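You operate a simulated robot arm through the tools that you are given. There is no shell and no other tool. Be economical: measure what you need, move in short steps, check, and stop when the job is done.

You are at the controls of a simulated two-armed robot. One attempt, no reset.

TASK
Put one of the sweets from the table beside the piping press on the middle of the long table. Then put the gel jar from the far end of the long table on top of the cream canister there. Then put the small plain cake layer on the middle of the long table away on the top of the fridge. The order counts. Set down upright: gel jar.
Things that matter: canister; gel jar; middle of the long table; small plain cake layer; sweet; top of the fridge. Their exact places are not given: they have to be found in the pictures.

Only the result counts: the job must be done as asked and must still hold three seconds after the hand-in. Knocking over, shifting, dropping, spilling or breaking anything else fails it.

THE ROBOT
Two 7-joint arms with two-finger parallel grippers on one trunk, on a base that drives. Base frame: it is fixed to the floor where the robot stands at the start and does not move with it; the origin is under the middle of the robot, x ahead of it, y to its left, z up. Readings come in mm, degrees, newtons and seconds.
The left shoulder is at the start at [20, 170, 1078], the right one opposite. With the tool pointing down near the work surface each hand reaches from about 200 to 680 mm from the robot's upright axis, wherever it stands, measured 20 degrees to its own side. Places, roughly: canister [500, 4250, 750]; gel jar [500, 4250, 750]; middle of the long table [1200, 2300, 800]; small plain cake layer (10x10x4 cm) [1600, 2900, 800]; sweet (3x3x2 cm) [800, 0, 800]; top of the fridge [2900, -3200, 900]. Payload 3.8 kg a hand.
Tool frame (each hand has its own): the origin (TCP) lies between the finger pads and is the grasp point; the fingertips stand 30 mm ahead of it; z points along the fingers, y is the line along which they close. The gripper opens to 110 mm. The fingers are 20 mm wide and 10 mm thick; the gripper's body (48 by 112 mm) begins 55 mm behind the TCP.
Orientation is told as [roll, pitch, yaw] about the base's x, y, z axes, in that order, counted from this pose: with the fingers straight down and closing along the base's y, the tool's x points along the base's -x, its y along +y and its z along -z.

THE INTERFACE
- The arms move only by the tool apply_moves. It takes "left_rows", "right_rows" or both (then of equal length, played together; a hand with none holds still); each is a list of rows, each an object of numbers (a shift or turn left out is 0, a gripper value left out holds the last): "dx", "dy", "dz": the shift along the base's x, y, z in cm; "wx", "wy", "wz": the turn, a rotation vector about the base's x, y, z in degrees; "grip": the opening, from 0 (shut) to 1 (fully open). In form: [{"dx": .., "dy": .., "dz": .., "wx": .., "wy": .., "wz": .., "grip": ..}, ...]. A call has 1 to 12 rows; each row shifts and turns the commanded pose from where the row before left it. Rows are played at 5 a second. More than 50 mm and 8.6 degrees between two rows, or a gripper value outside its range, and nothing of the call is played. Where a pose cannot be reached the arm comes as near as it can. A force on the tool above 40 N (or 10 N above the force at the start of the call, whichever is more), or a blocked arm, ends the call early, and 0.2 s more pass. Each finger travels about 72 mm/s and halts on what it meets, pressing with about 21 N; the grip force reading is that of the motor and also rises with nothing between the fingers. The clock runs only during rows and for 0.2 s after the last one: add rows that do not move to give the fingers time. The reply holds the time, the measured pose of the TCP, the force on the tool along the base axes, the opening and the grip force, in the units named above and with some noise, with the torque about the TCP (base axes, N m) and any sound that the robot's microphone picked up.
- Cameras (640 x 400 px; columns grow to the right, rows downward): "scene" is now at [110.4, 9.8, 1233.6]; the picture's right is [0.10, -1.00, 0.00], its down [-0.52, -0.05, -0.85] and it looks along [0.85, 0.08, -0.53] (base axes); focal length 259 px, centre (320, 200). "left" rides on the left gripper at [72, -17, -103] in its tool frame; the picture's right is [0.23, 0.97, 0.00], its down [-0.76, 0.18, -0.62] and it looks along [-0.61, 0.14, 0.78] (tool axes); focal length 222 px, centre (320, 200). "right" rides on the right gripper at [72, 17, -103] in its tool frame; the picture's right is [-0.23, 0.97, 0.00], its down [-0.76, -0.18, -0.62] and it looks along [-0.61, -0.14, 0.78] (tool axes); focal length 222 px, centre (320, 200).
- get_image(camera): a new picture of that camera. It takes no simulated time.
- slide_trunk(by): slides the trunk up (or, below 0, down) by that many mm; the arms and the scene camera ride with it, the base frame stays. It gives what a move gives, with no picture.
- drive_base(legs): drives the robot by 1 to 6 legs, each [ahead, turn to the left] in mm and degrees, along the robot's own axes; the way and the turn of a leg run together, so that a leg with both is an arc; at most 1500 mm and 180 degrees a leg. The arms and the cameras ride along, it lands a little off, and it stops where it bumps. It gives what a move gives.
- pan_tilt(pan, tilt): turns the head with the scene camera to pan (to the left, within 80 degrees either way) and tilt (down, from -29 to 69), counted from straight ahead of the robot. It gives what a move gives.
- probe_pixels(camera, pixels): for up to 12 pixels [column, row] of the newest picture of that camera ("zoom" is the newest enlarged one), the place [x, y, z] in the base frame of the surface seen there, good to about 2 mm. It takes no simulated time.
- zoom(camera, box): a new picture of the part [left, top, right, bottom] of that camera's present view, enlarged. It takes no simulated time.
- sign_off(): hands the job in; it is judged then, once.

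Go step by step. Measure first, check grasps and placings, and put right what went wrong. The budget is 110 turns and 88 pictures, counting those below and the enlarged ones. Unless the task says otherwise, let go and move clear before handing in.

The tools are called after ">>>" as name(argument=value, ...) on one line, values as JSON. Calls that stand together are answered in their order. apply_moves: Moves the arms, as the interface text tells. Its arguments: {"type":"object","properties":{"left_rows":{"type":"array"},"right_rows":{"type":"array"}},"required":[]} The other tools are called the same way: slide_trunk (by) slides the trunk up or down; drive_base (legs) drives the base; pan_tilt (pan, tilt) turns the head that bears the scene camera; get_image (camera) takes a picture; probe_pixels (camera, pixels) gives the place of the surface under pixels of a picture; zoom (camera, box) takes an enlarged picture of a part of a camera's view; sign_off () hands the job in.

At the start:

```text
time_s: 0.0
left_position: [457.7, 287.2, 958.4]
left_tcp_rot: [0.0, 0.1, 0.0]
left_ft_force: [0.7, 0.2, 1.1]
left_torque: [0.03, 0.0, 0.01]
left_grip_width: 110.0
left_gripper_force: 0.1
right_position: [415.8, -74.4, 1012.6]
right_tcp_rot: [0.0, 0.0, 0.0]
right_ft_force: [-0.6, -0.4, -0.8]
right_torque: [-0.01, 0.0, 0.02]
right_grip_width: 109.9
right_gripper_force: 0.0
trunk travel left (down, up): [-175.0, 395.0]
robot x, y, heading: [1.8, 0.1, -0.2]
head pan, tilt: [5.7, 31.8]
```

scene: 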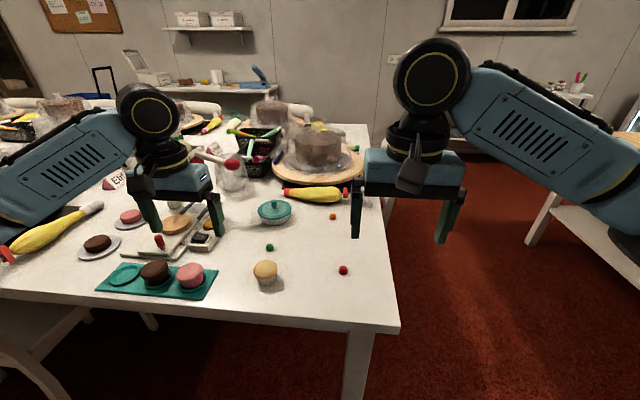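
right: 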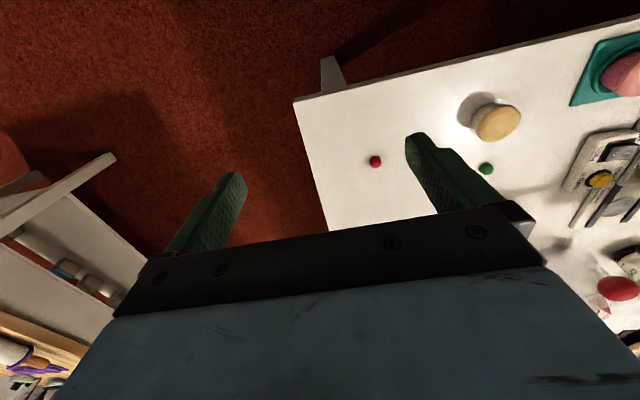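
left: 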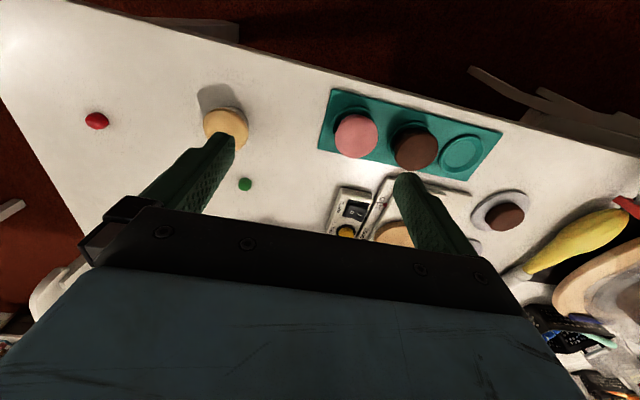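

The scene shows small coloured sweets at (343,270), (269,247) and (333,216) on the table ahead. I'll probe them and look closer.

>>> probe_pixels(camera="scene", pixels=[[343, 270], [269, 247], [333, 216], [265, 268], [370, 320], [320, 300], [360, 150], [350, 195], [275, 210], [10, 230]])

>>> zoom(camera="scene", box=[200, 160, 400, 300])

>>> pan_tilt(pan=60, tilt=20)

>>> get_image(camera="scene")

```text
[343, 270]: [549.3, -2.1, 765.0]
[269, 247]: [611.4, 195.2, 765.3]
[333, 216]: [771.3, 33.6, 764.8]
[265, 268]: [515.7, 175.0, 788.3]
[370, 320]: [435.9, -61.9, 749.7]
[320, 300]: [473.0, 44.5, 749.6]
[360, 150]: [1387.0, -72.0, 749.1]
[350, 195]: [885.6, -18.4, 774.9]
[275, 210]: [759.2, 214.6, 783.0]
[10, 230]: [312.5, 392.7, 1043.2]
```

```text
2.86 times, centred on (300, 230) of scene
```

zoom: 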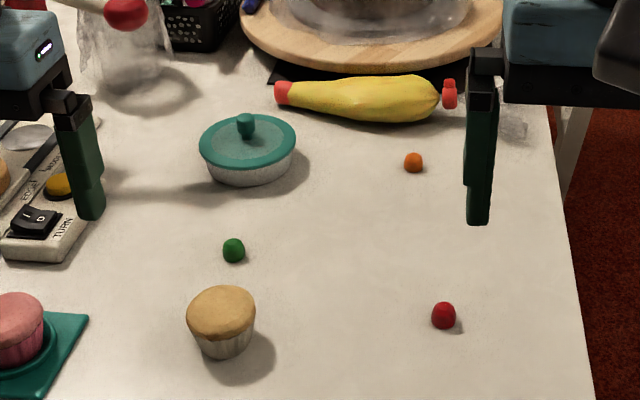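

```text
time_s: 1.2
left_position: [459.1, 286.5, 958.8]
left_tcp_rot: [0.0, 0.0, 0.0]
left_ft_force: [-0.2, -0.4, -0.8]
left_torque: [0.0, 0.0, 0.0]
left_grip_width: 109.9
left_gripper_force: 0.0
right_position: [415.6, -73.0, 1012.6]
right_tcp_rot: [-0.1, 0.0, 0.0]
right_ft_force: [0.9, 0.0, -0.5]
right_torque: [-0.02, 0.01, 0.0]
right_grip_width: 109.9
right_gripper_force: 0.1
trunk travel left (down, up): [-175.0, 395.0]
robot x, y, heading: [1.3, 0.4, -0.2]
head pan, tilt: [60.0, 20.0]
```

```text
83 pictures are left
```

scene: 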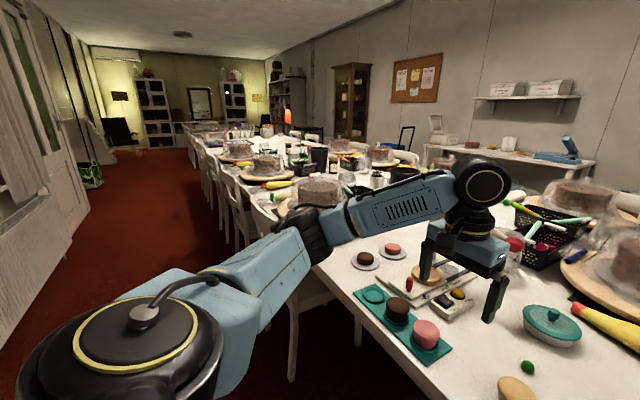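

The red sweet at about [553,-2,757] stands free on the table (z 750). I bring the right hand over it with the gripper half closed.

>>> apply_moves(right_rows=[{"dx": 4.6, "dy": 2.4, "grip": 0.5}, {"dx": 4.6, "dy": 2.4}, {"dx": 4.4, "dy": 2.3}, {"dz": -5}, {"dz": -5}, {"dz": -5}, {}])

>>> get_image(camera="right")

>>> probe_pixels(camera="scene", pixels=[[285, 122], [270, 190], [385, 160], [270, 163], [240, 150], [315, 155], [348, 190], [305, 130], [290, 185], [262, 130], [415, 173], [375, 182]])

>>> zoom(camera="scene", box=[190, 110, 430, 260])

```text
refused: row 1 steps farther than a row can; nothing moved
```

```text
82 pictures are left
```

right: 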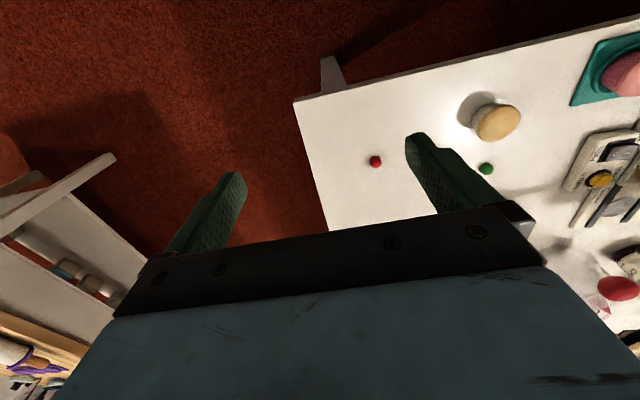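

```text
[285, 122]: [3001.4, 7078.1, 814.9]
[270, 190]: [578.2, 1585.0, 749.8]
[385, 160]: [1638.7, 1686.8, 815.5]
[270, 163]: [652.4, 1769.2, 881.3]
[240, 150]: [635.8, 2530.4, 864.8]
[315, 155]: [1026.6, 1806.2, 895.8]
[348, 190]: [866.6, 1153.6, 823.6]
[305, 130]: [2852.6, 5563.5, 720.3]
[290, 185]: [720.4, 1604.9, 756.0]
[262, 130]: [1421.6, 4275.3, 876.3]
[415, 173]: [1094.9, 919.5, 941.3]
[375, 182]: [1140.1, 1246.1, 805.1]
```

```text
2.67 times, centred on (310, 185) of scene
```

zoom: 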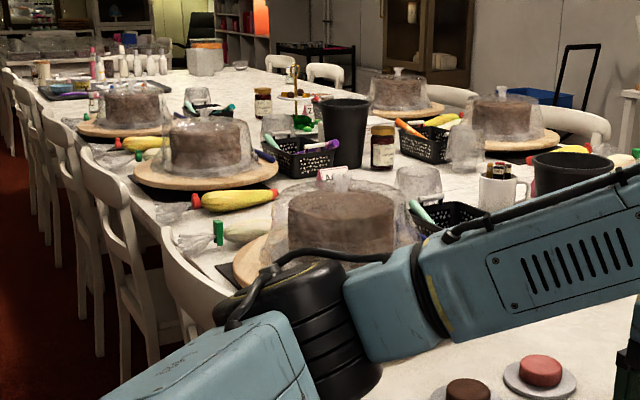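

The first row was over 50 mm; I replay it with smaller steps.

>>> apply_moves(right_rows=[{"dx": 3.5, "dy": 1.8, "grip": 0.5}, {"dx": 3.5, "dy": 1.8}, {"dx": 3.5, "dy": 1.8}, {"dx": 3.2, "dy": 1.7}, {"dz": -5}, {"dz": -5}, {"dz": -5}, {}])

>>> get_image(camera="right")

```text
time_s: 3.0
left_position: [459.4, 286.7, 959.1]
left_tcp_rot: [0.0, -0.1, 0.0]
left_ft_force: [0.0, -0.1, -0.4]
left_torque: [0.02, 0.01, 0.02]
left_grip_width: 109.8
left_gripper_force: 0.0
right_position: [554.7, -1.4, 862.5]
right_tcp_rot: [0.0, 0.0, 0.1]
right_ft_force: [-0.4, 0.9, 0.4]
right_torque: [0.02, -0.03, 0.0]
right_grip_width: 54.9
right_gripper_force: 0.1
trunk travel left (down, up): [-175.0, 395.0]
robot x, y, heading: [-2.3, 1.2, 0.0]
head pan, tilt: [60.0, 20.0]
```

```text
80 pictures are left
```

right: 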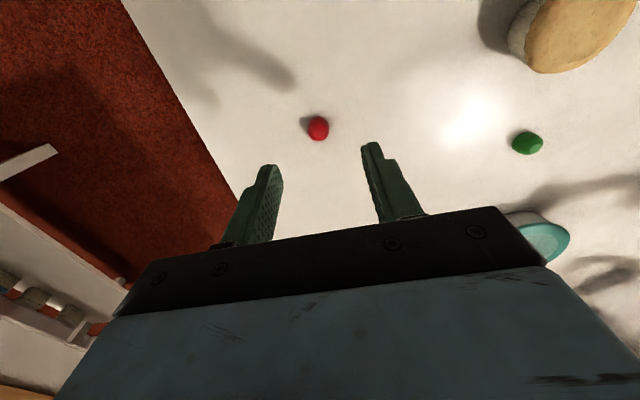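

>>> probe_pixels(camera="right", pixels=[[318, 128], [310, 128], [327, 130], [318, 118], [319, 138]])

```text
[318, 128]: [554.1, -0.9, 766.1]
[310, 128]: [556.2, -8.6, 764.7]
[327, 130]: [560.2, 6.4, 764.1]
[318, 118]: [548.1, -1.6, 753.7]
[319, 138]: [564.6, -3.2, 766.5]
```

The sweet is centred at about [557,-1.5], top z 767. I descend and close.

>>> apply_moves(right_rows=[{"dx": 0.2, "dz": -4}, {"dz": -2.5}, {"dz": -1.3}, {}, {"grip": 0.0}, {}, {}, {}, {}])

>>> get_image(camera="right")

```text
time_s: 5.0
left_position: [458.9, 288.1, 959.1]
left_tcp_rot: [0.0, -0.1, 0.1]
left_ft_force: [-1.0, 0.2, -0.3]
left_torque: [-0.03, 0.03, 0.04]
left_grip_width: 110.0
left_gripper_force: 0.1
right_position: [556.8, -2.4, 783.5]
right_tcp_rot: [0.1, 0.0, 0.1]
right_ft_force: [-0.5, 0.4, -0.2]
right_torque: [0.05, -0.02, 0.0]
right_grip_width: 16.4
right_gripper_force: 21.2
trunk travel left (down, up): [-175.0, 395.0]
robot x, y, heading: [2.2, 1.8, 0.2]
head pan, tilt: [60.0, 20.0]
```

```text
79 pictures are left
```

right: 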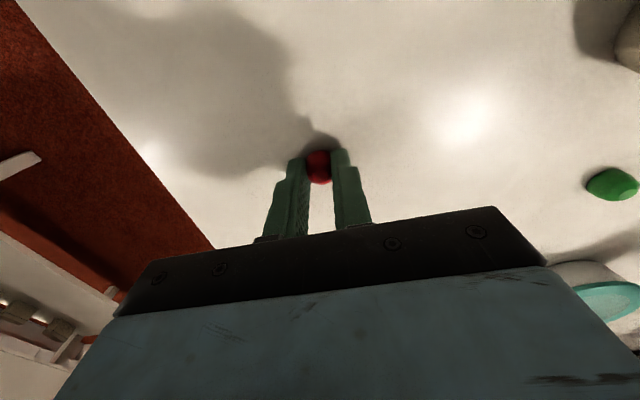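

The sweet is held (16.4 mm). I lift it and raise both arms inward for driving.

>>> apply_moves(right_rows=[{"dz": 4}, {"dz": 5}, {"dz": 5}, {"dz": 5}, {"dz": 5}, {"dx": -5}, {"dx": -5}, {"dx": -5, "dy": 0}, {"dx": -4, "dy": -3}, {"dx": -3, "dy": -4}, {"dx": -3, "dy": -4}, {}], left_rows=[{"dz": 4}, {"dz": 5}, {}, {}, {}, {}, {}, {"dx": -4}, {"dx": -5}, {"dx": -5}, {"dx": -4}, {}])

>>> get_image(camera="right")

>>> pan_tilt(pan=-30, tilt=15)

>>> get_image(camera="scene")

```text
time_s: 7.6
left_position: [272.8, 287.1, 1045.7]
left_tcp_rot: [0.1, 0.0, 0.1]
left_ft_force: [-0.7, -0.2, -0.2]
left_torque: [0.04, 0.0, -0.03]
left_grip_width: 110.0
left_gripper_force: 0.0
right_position: [301.2, -111.9, 1024.4]
right_tcp_rot: [0.1, 0.1, 0.0]
right_ft_force: [-0.3, 0.6, 0.1]
right_torque: [-0.04, 0.01, -0.01]
right_grip_width: 15.9
right_gripper_force: 20.9
trunk travel left (down, up): [-175.0, 395.0]
robot x, y, heading: [0.4, -2.4, -0.1]
head pan, tilt: [60.0, 20.0]
```

```text
78 pictures are left
```

right: 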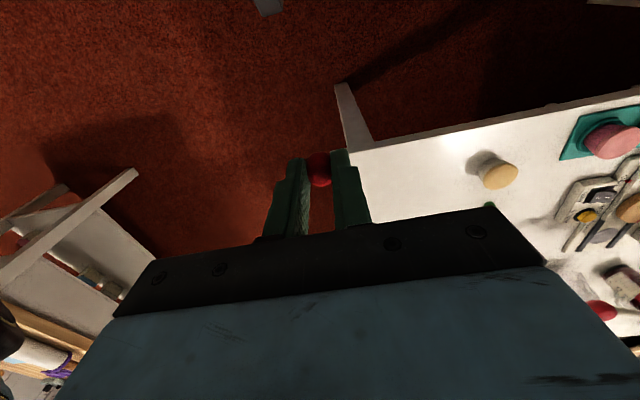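

```text
time_s: 9.3
left_position: [273.3, 287.1, 1045.4]
left_tcp_rot: [-0.1, -0.1, 0.0]
left_ft_force: [0.2, -0.3, 0.0]
left_torque: [0.0, 0.0, 0.0]
left_grip_width: 109.7
left_gripper_force: 0.0
right_position: [301.2, -111.8, 1023.9]
right_tcp_rot: [0.0, 0.0, 0.1]
right_ft_force: [-0.5, 0.0, -0.6]
right_torque: [0.01, -0.03, -0.01]
right_grip_width: 16.0
right_gripper_force: 21.6
trunk travel left (down, up): [-175.0, 395.0]
robot x, y, heading: [-0.9, 0.6, -0.1]
head pan, tilt: [-30.0, 15.0]
```

```text
77 pictures are left
```

scene: 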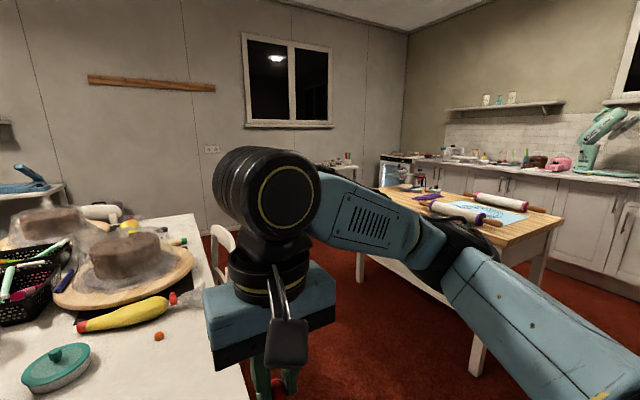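

I check free space to the right and the side of the table for a route round to the far side.

>>> probe_pixels(camera="scene", pixels=[[380, 190], [480, 360], [360, 270], [555, 225], [210, 235], [395, 158], [190, 213], [230, 390], [420, 320], [405, 175], [340, 165], [20, 190]])

>>> pan_tilt(pan=-75, tilt=25)

>>> get_image(camera="scene")

```text
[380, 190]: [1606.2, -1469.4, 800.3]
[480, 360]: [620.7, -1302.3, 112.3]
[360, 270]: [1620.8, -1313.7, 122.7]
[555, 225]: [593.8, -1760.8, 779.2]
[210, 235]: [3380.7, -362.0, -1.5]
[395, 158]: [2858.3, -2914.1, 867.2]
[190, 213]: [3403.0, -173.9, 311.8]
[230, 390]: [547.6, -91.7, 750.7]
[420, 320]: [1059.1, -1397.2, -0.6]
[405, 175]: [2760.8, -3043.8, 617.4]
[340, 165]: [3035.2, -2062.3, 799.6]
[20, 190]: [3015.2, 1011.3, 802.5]
```

```text
time_s: 10.4
left_position: [272.8, 287.3, 1046.0]
left_tcp_rot: [0.0, 0.0, 0.0]
left_ft_force: [0.3, 0.3, -0.5]
left_torque: [-0.04, -0.01, 0.0]
left_grip_width: 110.0
left_gripper_force: 0.1
right_position: [302.6, -112.0, 1025.1]
right_tcp_rot: [0.1, 0.0, 0.0]
right_ft_force: [0.2, 0.6, -0.2]
right_torque: [0.01, 0.03, 0.03]
right_grip_width: 18.7
right_gripper_force: 21.1
trunk travel left (down, up): [-175.0, 395.0]
robot x, y, heading: [-0.5, -0.8, -0.1]
head pan, tilt: [-75.0, 25.0]
```

```text
76 pictures are left
```

scene: 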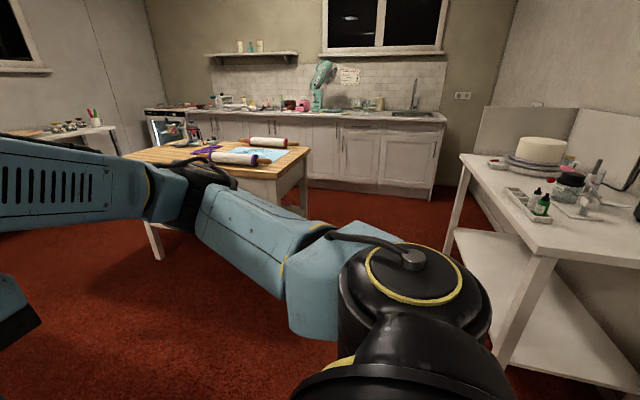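

>>> probe_pixels(camera="scene", pixels=[[462, 157], [547, 252], [500, 360], [450, 245], [300, 165], [640, 265]])

>>> drive_base(legs=[[-100, 0], [0, -80]])

>>> pan_tilt(pan=0, tilt=35)

>>> get_image(camera="scene")

```text
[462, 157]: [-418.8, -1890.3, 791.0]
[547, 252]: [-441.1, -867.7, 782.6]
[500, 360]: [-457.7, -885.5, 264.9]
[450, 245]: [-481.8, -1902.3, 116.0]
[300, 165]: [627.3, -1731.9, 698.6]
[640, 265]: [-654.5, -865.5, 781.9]
```

```text
time_s: 15.0
left_position: [231.6, -218.6, 1045.1]
left_tcp_rot: [0.0, 0.0, -80.0]
left_ft_force: [-0.2, -0.6, 0.7]
left_torque: [0.0, -0.02, 0.0]
left_grip_width: 109.9
left_gripper_force: 0.1
right_position: [-157.0, -316.8, 1024.2]
right_tcp_rot: [-0.1, 0.0, -80.0]
right_ft_force: [0.2, -0.3, 0.1]
right_torque: [0.02, -0.02, 0.03]
right_grip_width: 18.5
right_gripper_force: 20.2
trunk travel left (down, up): [-175.0, 395.0]
robot x, y, heading: [-96.9, -3.2, -79.8]
head pan, tilt: [-75.0, 25.0]
```

```text
time_s: 16.4
left_position: [231.2, -220.0, 1046.8]
left_tcp_rot: [0.0, 0.0, -80.0]
left_ft_force: [-0.7, 0.0, -0.3]
left_torque: [-0.01, 0.0, 0.01]
left_grip_width: 110.3
left_gripper_force: 0.1
right_position: [-155.1, -317.3, 1025.9]
right_tcp_rot: [0.0, 0.0, -79.9]
right_ft_force: [0.0, 0.0, 0.3]
right_torque: [-0.02, -0.03, 0.01]
right_grip_width: 18.4
right_gripper_force: 21.5
trunk travel left (down, up): [-175.0, 395.0]
robot x, y, heading: [-98.9, -2.5, -80.0]
head pan, tilt: [0.0, 35.0]
```

```text
75 pictures are left
```

scene: 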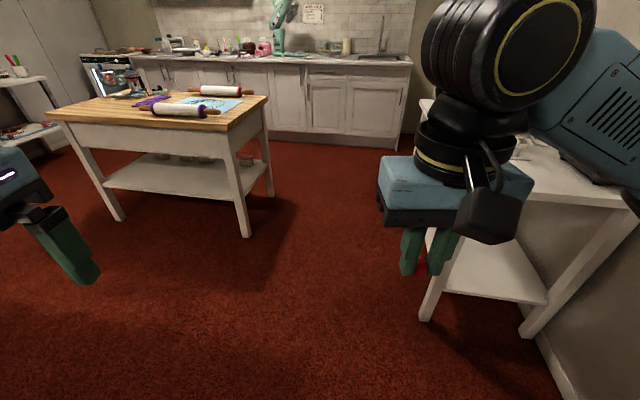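

The corridor between the long table (edge y≈-100) and the wooden work table (edge y≈-1300) is free. I drive along it to x≈2100.

>>> drive_base(legs=[[680, 0], [0, 80], [1000, 0], [1000, 0], [0, 60]])

>>> pan_tilt(pan=30, tilt=15)

>>> get_image(camera="scene")

```text
time_s: 35.8
left_position: [1899.4, -326.8, 1046.7]
left_tcp_rot: [0.1, 0.0, 60.0]
left_ft_force: [0.1, 0.4, -0.6]
left_torque: [0.01, -0.02, 0.02]
left_grip_width: 109.8
left_gripper_force: 0.0
right_position: [2258.1, -500.9, 1024.9]
right_tcp_rot: [0.1, 0.0, 60.0]
right_ft_force: [-0.6, 0.4, 0.3]
right_torque: [-0.02, -0.02, -0.01]
right_grip_width: 18.6
right_gripper_force: 20.7
trunk travel left (down, up): [-175.0, 395.0]
robot x, y, heading: [2012.4, -710.3, 60.0]
head pan, tilt: [0.0, 35.0]
```

```text
time_s: 36.8
left_position: [1899.7, -326.7, 1046.1]
left_tcp_rot: [0.0, 0.0, 59.9]
left_ft_force: [0.2, 0.0, 0.2]
left_torque: [0.02, 0.03, 0.02]
left_grip_width: 110.0
left_gripper_force: 0.0
right_position: [2258.7, -501.6, 1026.6]
right_tcp_rot: [0.0, 0.0, 59.9]
right_ft_force: [-0.1, 0.5, 0.6]
right_torque: [-0.02, 0.01, -0.03]
right_grip_width: 18.4
right_gripper_force: 21.1
trunk travel left (down, up): [-175.0, 395.0]
robot x, y, heading: [2009.2, -702.4, 59.8]
head pan, tilt: [30.0, 15.0]
```

```text
74 pictures are left
```

scene: 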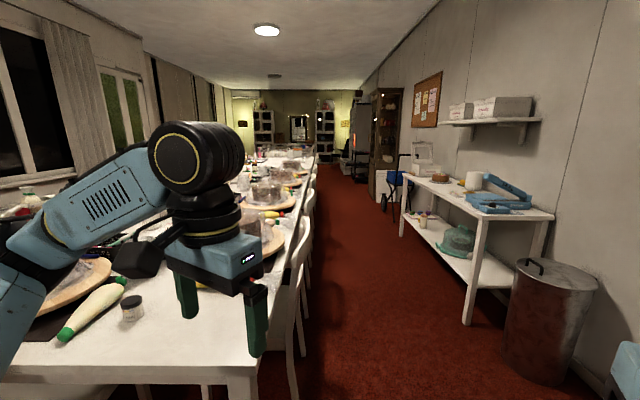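

>>> probe_pixels(camera="scene", pixels=[[290, 240], [300, 350], [318, 195], [312, 215], [480, 225], [470, 320], [404, 180], [383, 205], [230, 370], [305, 260], [300, 175], [310, 240]])

>>> zoom(camera="scene", box=[230, 130, 350, 230])

```text
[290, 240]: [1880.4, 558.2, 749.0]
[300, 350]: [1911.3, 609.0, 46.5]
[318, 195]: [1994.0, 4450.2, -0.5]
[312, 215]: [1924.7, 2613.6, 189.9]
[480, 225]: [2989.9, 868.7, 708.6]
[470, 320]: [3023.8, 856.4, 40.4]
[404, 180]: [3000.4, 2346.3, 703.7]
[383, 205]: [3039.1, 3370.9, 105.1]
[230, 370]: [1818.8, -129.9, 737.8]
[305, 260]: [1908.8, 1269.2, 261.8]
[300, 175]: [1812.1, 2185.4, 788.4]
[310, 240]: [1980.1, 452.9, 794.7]
```

```text
4.00 times, centred on (290, 180) of scene
```

zoom: 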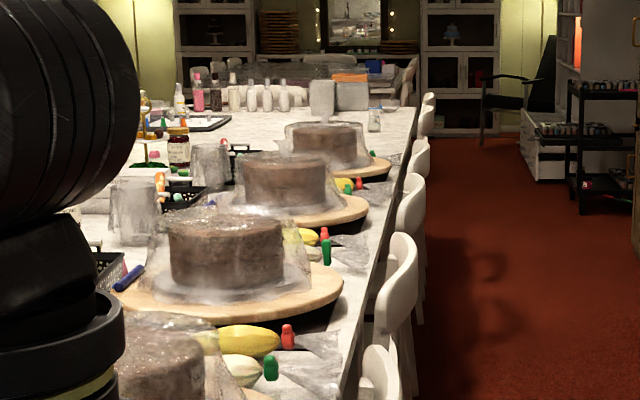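

The table's right edge is at x≈1870, chairs stick out to x≈2000, and the corridor to x≈2950 is free. I drive up it to get a look at the middle.

>>> drive_base(legs=[[0, 4], [1000, 0], [0, 26], [1500, 0], [300, 0]])

>>> pan_tilt(pan=65, tilt=20)

>>> get_image(camera="scene")

```text
time_s: 52.5
left_position: [2346.1, 2310.8, 1046.8]
left_tcp_rot: [0.0, 0.0, 85.1]
left_ft_force: [0.2, -0.6, -0.8]
left_torque: [0.05, 0.03, 0.0]
left_grip_width: 110.2
left_gripper_force: 0.1
right_position: [2747.0, 2304.5, 1025.5]
right_tcp_rot: [0.0, 0.0, 85.1]
right_ft_force: [-0.1, 0.8, 0.3]
right_torque: [-0.01, -0.01, 0.0]
right_grip_width: 18.5
right_gripper_force: 21.1
trunk travel left (down, up): [-175.0, 395.0]
robot x, y, heading: [2609.0, 2012.3, 84.9]
head pan, tilt: [30.0, 15.0]
```

```text
time_s: 53.5
left_position: [2346.6, 2308.2, 1045.4]
left_tcp_rot: [0.1, 0.0, 85.1]
left_ft_force: [-0.1, 0.0, 0.0]
left_torque: [-0.01, 0.04, -0.01]
left_grip_width: 110.2
left_gripper_force: 0.0
right_position: [2745.4, 2303.9, 1025.6]
right_tcp_rot: [0.1, 0.0, 85.0]
right_ft_force: [0.1, 0.4, -1.0]
right_torque: [0.01, 0.04, 0.03]
right_grip_width: 18.6
right_gripper_force: 21.2
trunk travel left (down, up): [-175.0, 395.0]
robot x, y, heading: [2606.5, 2013.0, 85.1]
head pan, tilt: [65.0, 20.0]
```

```text
72 pictures are left
```

scene: 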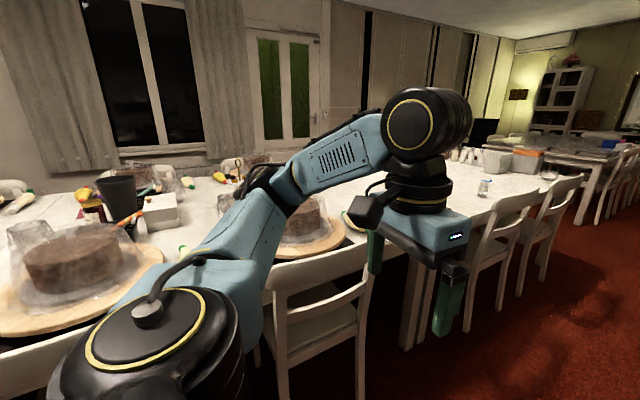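

The arm blocks the view; I turn to face the table and raise the trunk.

>>> drive_base(legs=[[0, 95]])

>>> slide_trunk(by=300)

>>> pan_tilt(pan=0, tilt=30)

>>> get_image(camera="scene")

>>> pan_tilt(pan=-50, tilt=25)

>>> get_image(camera="scene")

```text
time_s: 58.0
left_position: [2334.2, 1726.0, 1045.5]
left_tcp_rot: [0.0, 0.1, 179.7]
left_ft_force: [0.7, 0.5, 0.9]
left_torque: [0.01, -0.01, 0.01]
left_grip_width: 110.0
left_gripper_force: 0.1
right_position: [2306.9, 2125.1, 1024.7]
right_tcp_rot: [0.1, 0.0, 179.7]
right_ft_force: [0.4, 0.2, -0.6]
right_torque: [0.0, -0.03, 0.0]
right_grip_width: 18.5
right_gripper_force: 20.9
trunk travel left (down, up): [-175.0, 395.0]
robot x, y, heading: [2611.3, 2014.7, 179.6]
head pan, tilt: [65.0, 20.0]
```

```text
time_s: 61.0
left_position: [2333.7, 1725.8, 1345.2]
left_tcp_rot: [0.0, 0.0, 179.8]
left_ft_force: [-0.7, -0.3, 0.8]
left_torque: [0.01, -0.02, -0.02]
left_grip_width: 110.0
left_gripper_force: 0.0
right_position: [2307.3, 2124.6, 1325.6]
right_tcp_rot: [0.0, 0.0, 179.7]
right_ft_force: [-0.1, -0.3, 0.7]
right_torque: [-0.01, 0.0, 0.01]
right_grip_width: 18.5
right_gripper_force: 21.1
trunk travel left (down, up): [-475.0, 95.0]
robot x, y, heading: [2604.7, 2011.1, 179.4]
head pan, tilt: [65.0, 20.0]
```

```text
time_s: 62.3
left_position: [2334.6, 1725.5, 1346.9]
left_tcp_rot: [0.0, 0.0, 179.8]
left_ft_force: [-0.2, 0.5, 0.1]
left_torque: [-0.02, -0.02, 0.02]
left_grip_width: 110.1
left_gripper_force: 0.0
right_position: [2307.0, 2126.3, 1324.1]
right_tcp_rot: [0.0, -0.1, 179.8]
right_ft_force: [0.7, -0.7, 0.3]
right_torque: [-0.01, -0.02, -0.01]
right_grip_width: 18.7
right_gripper_force: 21.5
trunk travel left (down, up): [-475.0, 95.0]
robot x, y, heading: [2609.6, 2013.4, 179.7]
head pan, tilt: [0.0, 30.0]
```

```text
71 pictures are left
```

scene: 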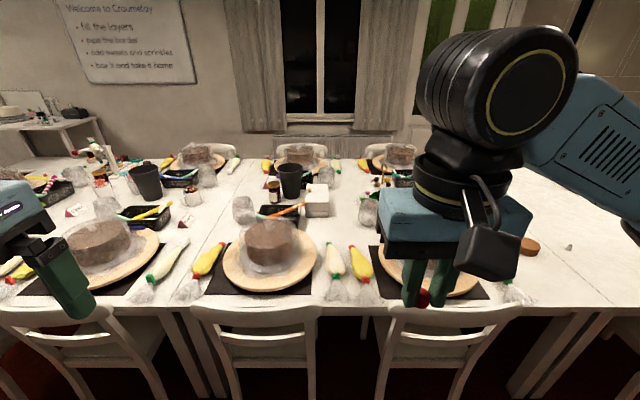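

```text
time_s: 63.5
left_position: [2334.2, 1726.9, 1345.8]
left_tcp_rot: [0.1, -0.1, 179.8]
left_ft_force: [-0.4, -0.4, -0.2]
left_torque: [-0.03, 0.02, 0.02]
left_grip_width: 110.0
left_gripper_force: 0.2
right_position: [2307.7, 2125.1, 1325.3]
right_tcp_rot: [0.0, 0.0, 179.7]
right_ft_force: [-0.8, 0.6, -0.2]
right_torque: [-0.05, -0.01, 0.03]
right_grip_width: 18.6
right_gripper_force: 20.8
trunk travel left (down, up): [-475.0, 95.0]
robot x, y, heading: [2612.2, 2012.0, 180.0]
head pan, tilt: [-50.0, 25.0]
```

```text
70 pictures are left
```

scene: 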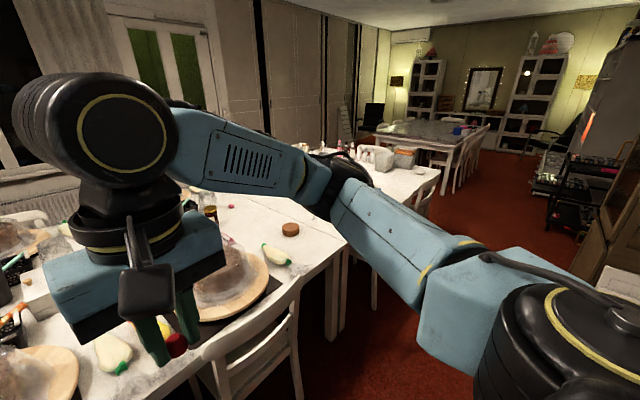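

A small brown cake layer is at (290,229) and an open part of the table around it. I probe and move further along to face it.

>>> probe_pixels(camera="scene", pixels=[[290, 228], [278, 257], [340, 245], [335, 300], [230, 208], [300, 320], [210, 210], [265, 350], [437, 172], [245, 390]])

>>> drive_base(legs=[[0, -90], [800, 0], [0, 90]])

>>> pan_tilt(pan=0, tilt=30)

>>> get_image(camera="scene")

```text
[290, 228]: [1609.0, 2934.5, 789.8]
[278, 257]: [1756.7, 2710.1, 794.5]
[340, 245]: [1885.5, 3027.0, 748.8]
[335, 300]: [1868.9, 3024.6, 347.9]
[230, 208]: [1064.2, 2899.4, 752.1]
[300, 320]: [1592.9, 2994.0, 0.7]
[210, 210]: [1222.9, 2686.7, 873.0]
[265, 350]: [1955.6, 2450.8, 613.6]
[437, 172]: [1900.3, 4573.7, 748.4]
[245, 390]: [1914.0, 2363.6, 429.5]
```

```text
time_s: 75.6
left_position: [2355.2, 2529.9, 1346.3]
left_tcp_rot: [0.0, 0.0, -179.4]
left_ft_force: [0.5, -0.1, -0.5]
left_torque: [0.0, -0.04, 0.0]
left_grip_width: 110.1
left_gripper_force: 0.0
right_position: [2323.3, 2929.4, 1325.0]
right_tcp_rot: [0.0, -0.1, -179.4]
right_ft_force: [-0.1, 0.5, 0.3]
right_torque: [-0.02, 0.02, -0.01]
right_grip_width: 18.5
right_gripper_force: 20.5
trunk travel left (down, up): [-475.0, 95.0]
robot x, y, heading: [2628.7, 2820.6, -179.0]
head pan, tilt: [-50.0, 25.0]
```

```text
time_s: 76.8
left_position: [2354.4, 2530.6, 1346.2]
left_tcp_rot: [0.0, 0.0, -179.5]
left_ft_force: [-0.4, 0.4, 0.2]
left_torque: [0.04, -0.01, -0.01]
left_grip_width: 109.7
left_gripper_force: 0.2
right_position: [2322.0, 2928.0, 1324.5]
right_tcp_rot: [0.0, 0.0, -179.6]
right_ft_force: [0.7, -0.2, 0.3]
right_torque: [0.02, 0.01, -0.01]
right_grip_width: 18.4
right_gripper_force: 21.2
trunk travel left (down, up): [-475.0, 95.0]
robot x, y, heading: [2624.4, 2820.5, -179.4]
head pan, tilt: [0.0, 30.0]
```

```text
69 pictures are left
```

scene: 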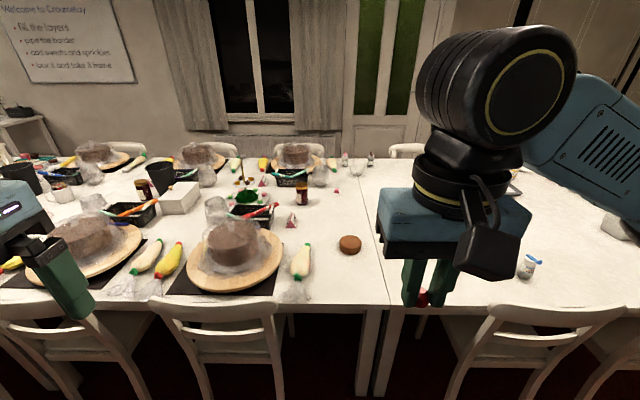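

>>> zoom(camera="scene", box=[130, 140, 380, 300])

>>> probe_pixels(camera="scene", pixels=[[180, 190], [302, 193], [350, 242], [300, 262], [245, 195], [290, 220], [345, 158], [350, 310], [390, 310], [490, 315], [245, 310], [330, 230]])

```text
2.50 times, centred on (255, 220) of scene
```

zoom: 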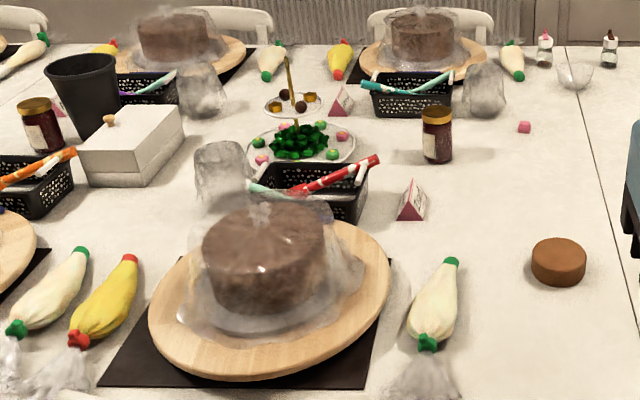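

```text
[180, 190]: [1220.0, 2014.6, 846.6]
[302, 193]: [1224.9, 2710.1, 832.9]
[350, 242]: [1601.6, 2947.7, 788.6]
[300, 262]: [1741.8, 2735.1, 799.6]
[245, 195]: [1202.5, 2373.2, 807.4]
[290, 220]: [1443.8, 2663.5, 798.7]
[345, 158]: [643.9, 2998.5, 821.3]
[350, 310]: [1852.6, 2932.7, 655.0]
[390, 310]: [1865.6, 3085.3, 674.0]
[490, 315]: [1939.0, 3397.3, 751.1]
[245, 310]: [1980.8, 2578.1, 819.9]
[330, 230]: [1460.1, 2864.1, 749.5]
```

The middle tabletop runs between seams at y≈1500 and y≈3000. I look closer at it for any press before placing the sweet.

>>> pan_tilt(pan=35, tilt=20)

>>> zoom(camera="scene", box=[100, 100, 420, 300])

>>> get_image(camera="scene")

```text
time_s: 77.8
left_position: [2355.5, 2530.6, 1346.8]
left_tcp_rot: [-0.1, 0.0, -179.4]
left_ft_force: [-0.2, 0.2, -0.4]
left_torque: [0.01, -0.01, -0.01]
left_grip_width: 109.7
left_gripper_force: 0.0
right_position: [2322.4, 2928.5, 1324.5]
right_tcp_rot: [0.0, 0.0, -179.4]
right_ft_force: [0.0, 0.2, 0.8]
right_torque: [0.02, -0.01, -0.01]
right_grip_width: 18.4
right_gripper_force: 20.7
trunk travel left (down, up): [-475.0, 95.0]
robot x, y, heading: [2626.5, 2820.7, -179.5]
head pan, tilt: [35.0, 20.0]
```

```text
2.00 times, centred on (260, 200) of scene
```

zoom: 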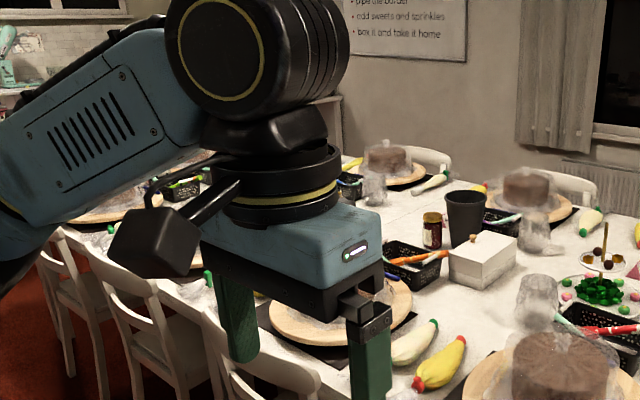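

```text
66 pictures are left
```

scene: 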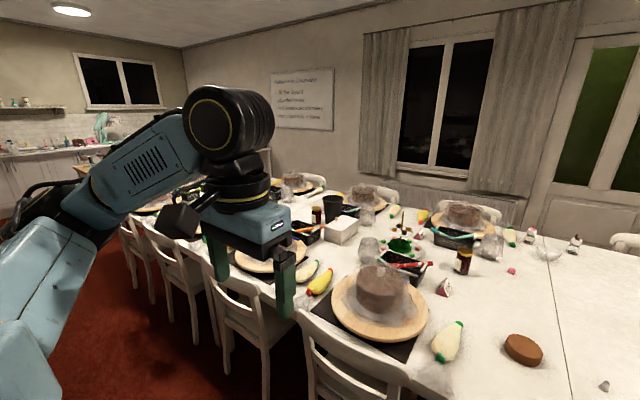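

No press stands here, so the press is on the starting table and the sweet's goal is this middle tabletop. I drive into the chair-free gap near y≈2945 and lower the trunk.

>>> drive_base(legs=[[0, -21], [350, 0], [0, 40.5]])

>>> slide_trunk(by=-300)

>>> pan_tilt(pan=0, tilt=50)

>>> get_image(camera="scene")

```text
time_s: 83.1
left_position: [2131.4, 2588.5, 1346.3]
left_tcp_rot: [0.0, 0.0, -161.1]
left_ft_force: [-0.3, 0.7, -0.2]
left_torque: [-0.04, 0.01, -0.02]
left_grip_width: 110.0
left_gripper_force: 0.0
right_position: [1975.8, 2955.9, 1324.7]
right_tcp_rot: [0.0, 0.0, -161.2]
right_ft_force: [-0.4, -0.3, 0.6]
right_torque: [0.02, 0.05, -0.02]
right_grip_width: 18.5
right_gripper_force: 21.0
trunk travel left (down, up): [-475.0, 95.0]
robot x, y, heading: [2300.3, 2948.5, -161.4]
head pan, tilt: [35.0, 20.0]
```

```text
time_s: 86.1
left_position: [2131.6, 2588.0, 1046.3]
left_tcp_rot: [-0.1, 0.0, -161.2]
left_ft_force: [-0.8, 0.7, 0.1]
left_torque: [0.0, -0.02, -0.02]
left_grip_width: 110.1
left_gripper_force: 0.0
right_position: [1974.5, 2955.9, 1024.7]
right_tcp_rot: [0.0, 0.0, -161.1]
right_ft_force: [-0.1, 0.7, -0.4]
right_torque: [-0.01, -0.01, 0.02]
right_grip_width: 18.4
right_gripper_force: 21.6
trunk travel left (down, up): [-175.0, 395.0]
robot x, y, heading: [2298.2, 2949.6, -161.1]
head pan, tilt: [35.0, 20.0]
```

```text
time_s: 87.1
left_position: [2132.0, 2587.3, 1046.0]
left_tcp_rot: [-0.1, 0.0, -161.1]
left_ft_force: [0.0, 0.0, -0.3]
left_torque: [0.02, -0.01, 0.01]
left_grip_width: 110.1
left_gripper_force: 0.1
right_position: [1975.3, 2957.0, 1024.1]
right_tcp_rot: [0.0, 0.1, -161.2]
right_ft_force: [0.3, 0.5, 0.1]
right_torque: [-0.04, -0.02, 0.03]
right_grip_width: 18.5
right_gripper_force: 20.9
trunk travel left (down, up): [-175.0, 395.0]
robot x, y, heading: [2296.4, 2949.4, -161.1]
head pan, tilt: [0.0, 50.0]
```

```text
65 pictures are left
```

scene: 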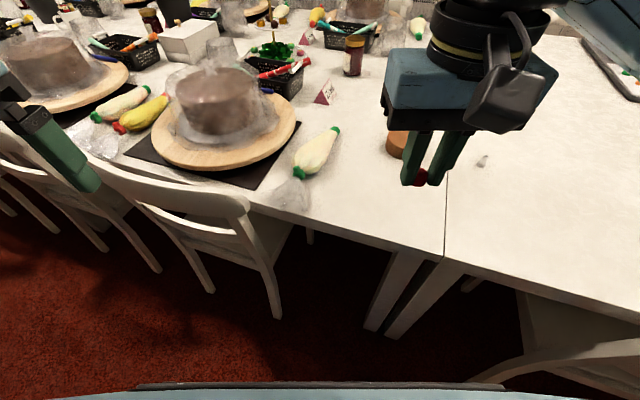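

>>> probe_pixels(camera="scene", pixels=[[395, 145], [370, 200], [350, 185], [335, 160], [430, 240], [300, 205], [365, 140], [483, 160], [320, 384], [245, 210], [520, 300]])

```text
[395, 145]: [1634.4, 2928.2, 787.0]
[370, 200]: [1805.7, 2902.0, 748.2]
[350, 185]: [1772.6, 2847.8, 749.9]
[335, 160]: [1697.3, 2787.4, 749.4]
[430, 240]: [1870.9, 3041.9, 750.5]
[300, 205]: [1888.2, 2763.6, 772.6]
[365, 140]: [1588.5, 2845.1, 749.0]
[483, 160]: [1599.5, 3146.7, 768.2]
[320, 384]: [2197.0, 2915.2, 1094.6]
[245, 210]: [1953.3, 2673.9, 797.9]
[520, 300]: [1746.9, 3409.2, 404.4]
```

The spot around [1770,2860] is clear table. I move the right hand above it and down.

>>> apply_moves(right_rows=[{"dx": -4.1, "dy": -1.93}, {"dx": -4.1, "dy": -1.93}, {"dx": -4.1, "dy": -1.93}, {"dx": -4.1, "dy": -1.93}, {"dx": -4.1, "dy": -1.93}, {"dz": -5}, {"dz": -5}, {"dz": -5}, {"dz": -5}, {"dz": -3}, {}])

>>> get_image(camera="right")

```text
time_s: 89.5
left_position: [2131.9, 2588.2, 1045.7]
left_tcp_rot: [0.0, 0.0, -161.1]
left_ft_force: [-0.5, 0.1, 0.5]
left_torque: [-0.01, -0.02, 0.03]
left_grip_width: 109.9
left_gripper_force: 0.1
right_position: [1770.3, 2860.3, 794.3]
right_tcp_rot: [-0.1, 0.0, -161.1]
right_ft_force: [0.0, 0.5, 0.3]
right_torque: [0.01, 0.0, 0.02]
right_grip_width: 18.3
right_gripper_force: 21.3
trunk travel left (down, up): [-175.0, 395.0]
robot x, y, heading: [2293.8, 2948.0, -161.1]
head pan, tilt: [0.0, 50.0]
```

```text
64 pictures are left
```

right: 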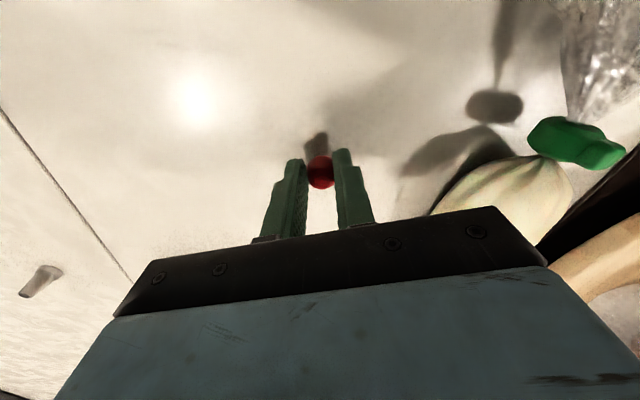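

The sweet hangs about 10 mm above the table. I lower the last bit, release gently, and rise.

>>> apply_moves(right_rows=[{"dz": -0.6}, {"dz": -0.4}, {}, {"grip": 0.3}, {}, {}])

>>> get_image(camera="right")

```text
time_s: 90.9
left_position: [2131.1, 2589.2, 1047.0]
left_tcp_rot: [0.1, 0.0, -161.2]
left_ft_force: [0.0, 0.5, 0.1]
left_torque: [0.02, -0.01, 0.02]
left_grip_width: 110.0
left_gripper_force: 0.2
right_position: [1771.2, 2859.8, 786.0]
right_tcp_rot: [0.0, 0.1, -161.2]
right_ft_force: [-0.9, -0.1, -0.7]
right_torque: [-0.03, -0.02, 0.0]
right_grip_width: 32.9
right_gripper_force: 0.1
trunk travel left (down, up): [-175.0, 395.0]
robot x, y, heading: [2296.9, 2947.0, -161.1]
head pan, tilt: [0.0, 50.0]
```

```text
63 pictures are left
```

right: 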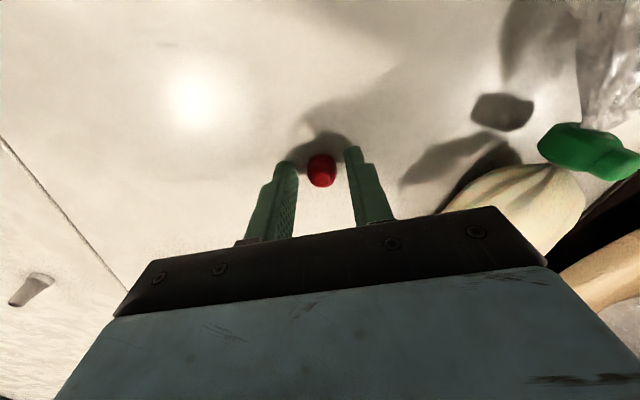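

The sweet rests on the table. I raise the hand, retract, and head down the corridor toward the far end.

>>> apply_moves(right_rows=[{"dz": 3}, {"dz": 5}, {"dz": 5}, {"dz": 5}, {"dz": 5}, {"dx": 4.1, "dy": 1.9}, {"dx": 4.1, "dy": 1.9}, {"dx": 4.1, "dy": 1.9}, {"dx": 4.1, "dy": 1.9}, {"dx": 4.1, "dy": 1.9}, {}])

>>> zoom(camera="scene", box=[260, 100, 500, 250])

>>> drive_base(legs=[[-370, 0], [0, -110], [1300, 0]])

>>> slide_trunk(by=300)

>>> pan_tilt(pan=0, tilt=20)

>>> get_image(camera="scene")

```text
time_s: 93.3
left_position: [2131.4, 2587.9, 1046.8]
left_tcp_rot: [-0.1, 0.0, -161.1]
left_ft_force: [-0.6, 0.3, 0.2]
left_torque: [0.0, 0.01, 0.01]
left_grip_width: 110.1
left_gripper_force: 0.2
right_position: [1974.2, 2951.0, 1014.8]
right_tcp_rot: [-0.1, -0.1, -161.2]
right_ft_force: [-0.5, -0.1, -0.5]
right_torque: [0.0, 0.02, -0.01]
right_grip_width: 32.9
right_gripper_force: 0.1
trunk travel left (down, up): [-175.0, 395.0]
robot x, y, heading: [2295.4, 2947.9, -161.2]
head pan, tilt: [0.0, 50.0]
```

```text
2.67 times, centred on (380, 175) of scene
```

zoom: 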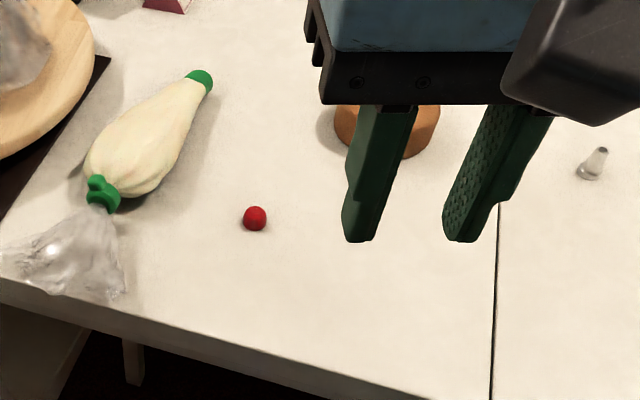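

```text
time_s: 103.5
left_position: [2306.1, 3996.6, 1048.3]
left_tcp_rot: [-0.2, -0.6, 92.8]
left_ft_force: [-0.3, 0.6, 0.1]
left_torque: [-0.06, -0.01, 0.0]
left_grip_width: 110.0
left_gripper_force: 0.0
right_position: [2701.0, 4046.7, 1014.8]
right_tcp_rot: [-0.3, 0.2, 91.8]
right_ft_force: [0.5, -0.7, -0.5]
right_torque: [-0.01, 0.02, 0.03]
right_grip_width: 32.7
right_gripper_force: 0.1
trunk travel left (down, up): [-175.0, 395.0]
robot x, y, heading: [2609.1, 3748.2, 92.2]
head pan, tilt: [0.0, 50.0]
stopped in leg 3: the robot was blocked; the commanded pose is now the measured one
```

```text
time_s: 106.5
left_position: [2306.3, 3995.1, 1347.3]
left_tcp_rot: [-0.2, -0.6, 92.7]
left_ft_force: [-0.3, 0.2, 0.6]
left_torque: [-0.01, 0.0, 0.0]
left_grip_width: 110.3
left_gripper_force: 0.0
right_position: [2702.7, 4046.1, 1313.4]
right_tcp_rot: [-0.4, 0.3, 91.9]
right_ft_force: [-1.1, -0.5, 0.3]
right_torque: [-0.02, 0.0, -0.03]
right_grip_width: 32.9
right_gripper_force: 0.1
trunk travel left (down, up): [-475.0, 95.0]
robot x, y, heading: [2612.1, 3748.2, 92.7]
head pan, tilt: [0.0, 50.0]
```

```text
time_s: 107.4
left_position: [2306.1, 3994.3, 1347.2]
left_tcp_rot: [-0.1, -0.4, 92.7]
left_ft_force: [-0.5, 0.4, 0.3]
left_torque: [0.0, -0.03, 0.0]
left_grip_width: 110.0
left_gripper_force: 0.0
right_position: [2701.1, 4046.1, 1313.3]
right_tcp_rot: [-0.3, 0.3, 91.9]
right_ft_force: [-0.9, 0.3, -0.7]
right_torque: [0.01, 0.02, -0.04]
right_grip_width: 33.2
right_gripper_force: 0.0
trunk travel left (down, up): [-475.0, 95.0]
robot x, y, heading: [2608.3, 3747.5, 92.4]
head pan, tilt: [0.0, 20.0]
```

```text
61 pictures are left
```

scene: 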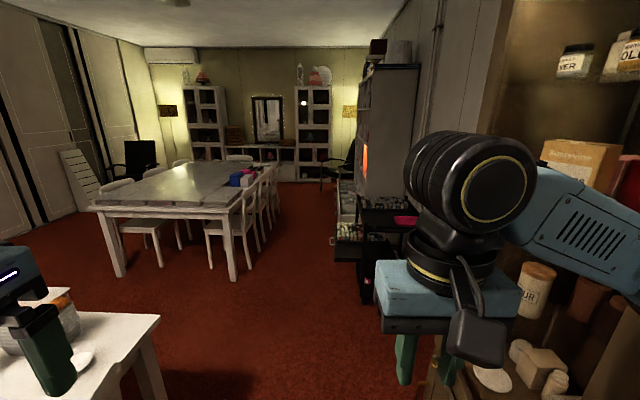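

I was blocked by the open cabinet on the right — the elbow touched it, and I must check nothing moved. I look right before moving away.

>>> pan_tilt(pan=-60, tilt=20)

>>> get_image(camera="scene")

>>> get_image(camera="right")

```text
time_s: 108.7
left_position: [2305.7, 3993.8, 1347.6]
left_tcp_rot: [-0.2, -0.5, 92.8]
left_ft_force: [0.4, 0.0, -0.1]
left_torque: [0.02, 0.01, -0.04]
left_grip_width: 110.1
left_gripper_force: 0.0
right_position: [2702.3, 4045.3, 1314.1]
right_tcp_rot: [-0.3, 0.3, 91.9]
right_ft_force: [0.2, -0.1, 0.0]
right_torque: [-0.02, 0.02, 0.0]
right_grip_width: 32.9
right_gripper_force: 0.1
trunk travel left (down, up): [-475.0, 95.0]
robot x, y, heading: [2609.1, 3748.6, 92.5]
head pan, tilt: [-60.0, 20.0]
```

```text
60 pictures are left
```

scene: 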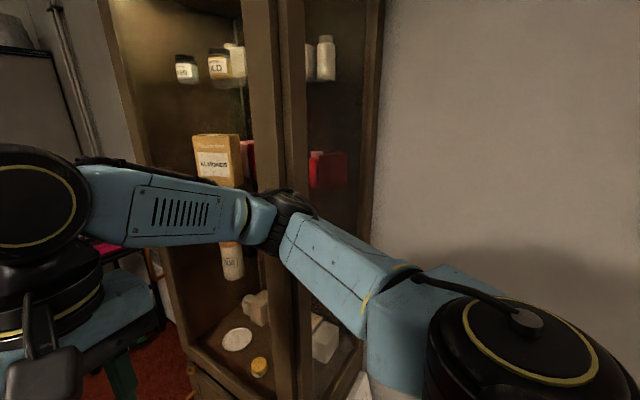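

```text
59 pictures are left
```

right: 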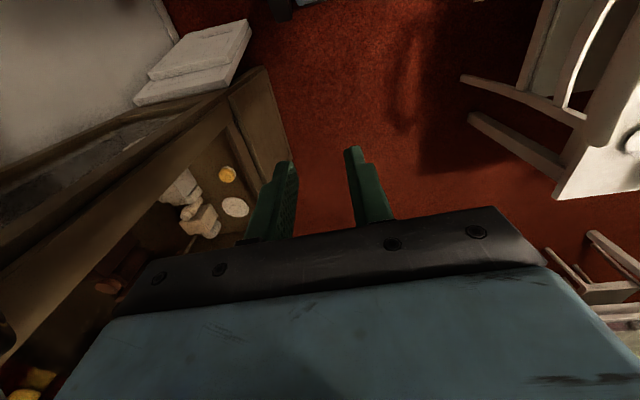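

Nothing seems displaced; the elbow touched the cabinet front. I back off and steer left, away from it.

>>> drive_base(legs=[[-200, 0], [0, 15], [500, 0]])

>>> pan_tilt(pan=5, tilt=20)

>>> get_image(camera="scene")

```text
time_s: 113.8
left_position: [2121.7, 4205.7, 1345.8]
left_tcp_rot: [0.1, 0.1, 106.9]
left_ft_force: [-0.1, 0.1, 0.5]
left_torque: [0.02, 0.01, 0.01]
left_grip_width: 110.0
left_gripper_force: 0.1
right_position: [2491.1, 4351.6, 1311.1]
right_tcp_rot: [0.0, 1.0, 106.0]
right_ft_force: [0.2, 0.0, 1.5]
right_torque: [0.03, 0.03, 0.0]
right_grip_width: 32.8
right_gripper_force: 0.1
trunk travel left (down, up): [-475.0, 95.0]
robot x, y, heading: [2470.8, 4030.4, 106.6]
head pan, tilt: [-60.0, 20.0]
```

```text
time_s: 115.1
left_position: [2119.8, 4205.5, 1345.8]
left_tcp_rot: [0.0, 0.2, 106.9]
left_ft_force: [-0.9, -0.3, 0.5]
left_torque: [-0.03, -0.03, -0.01]
left_grip_width: 110.1
left_gripper_force: 0.2
right_position: [2491.2, 4352.1, 1310.2]
right_tcp_rot: [0.0, 0.9, 106.1]
right_ft_force: [1.0, -0.1, 0.6]
right_torque: [0.04, 0.0, -0.02]
right_grip_width: 33.2
right_gripper_force: 0.0
trunk travel left (down, up): [-475.0, 95.0]
robot x, y, heading: [2476.1, 4022.3, 106.5]
head pan, tilt: [5.0, 20.0]
```

```text
58 pictures are left
```

scene: 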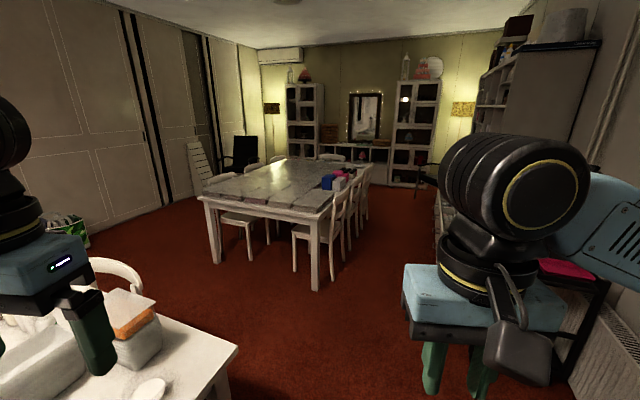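

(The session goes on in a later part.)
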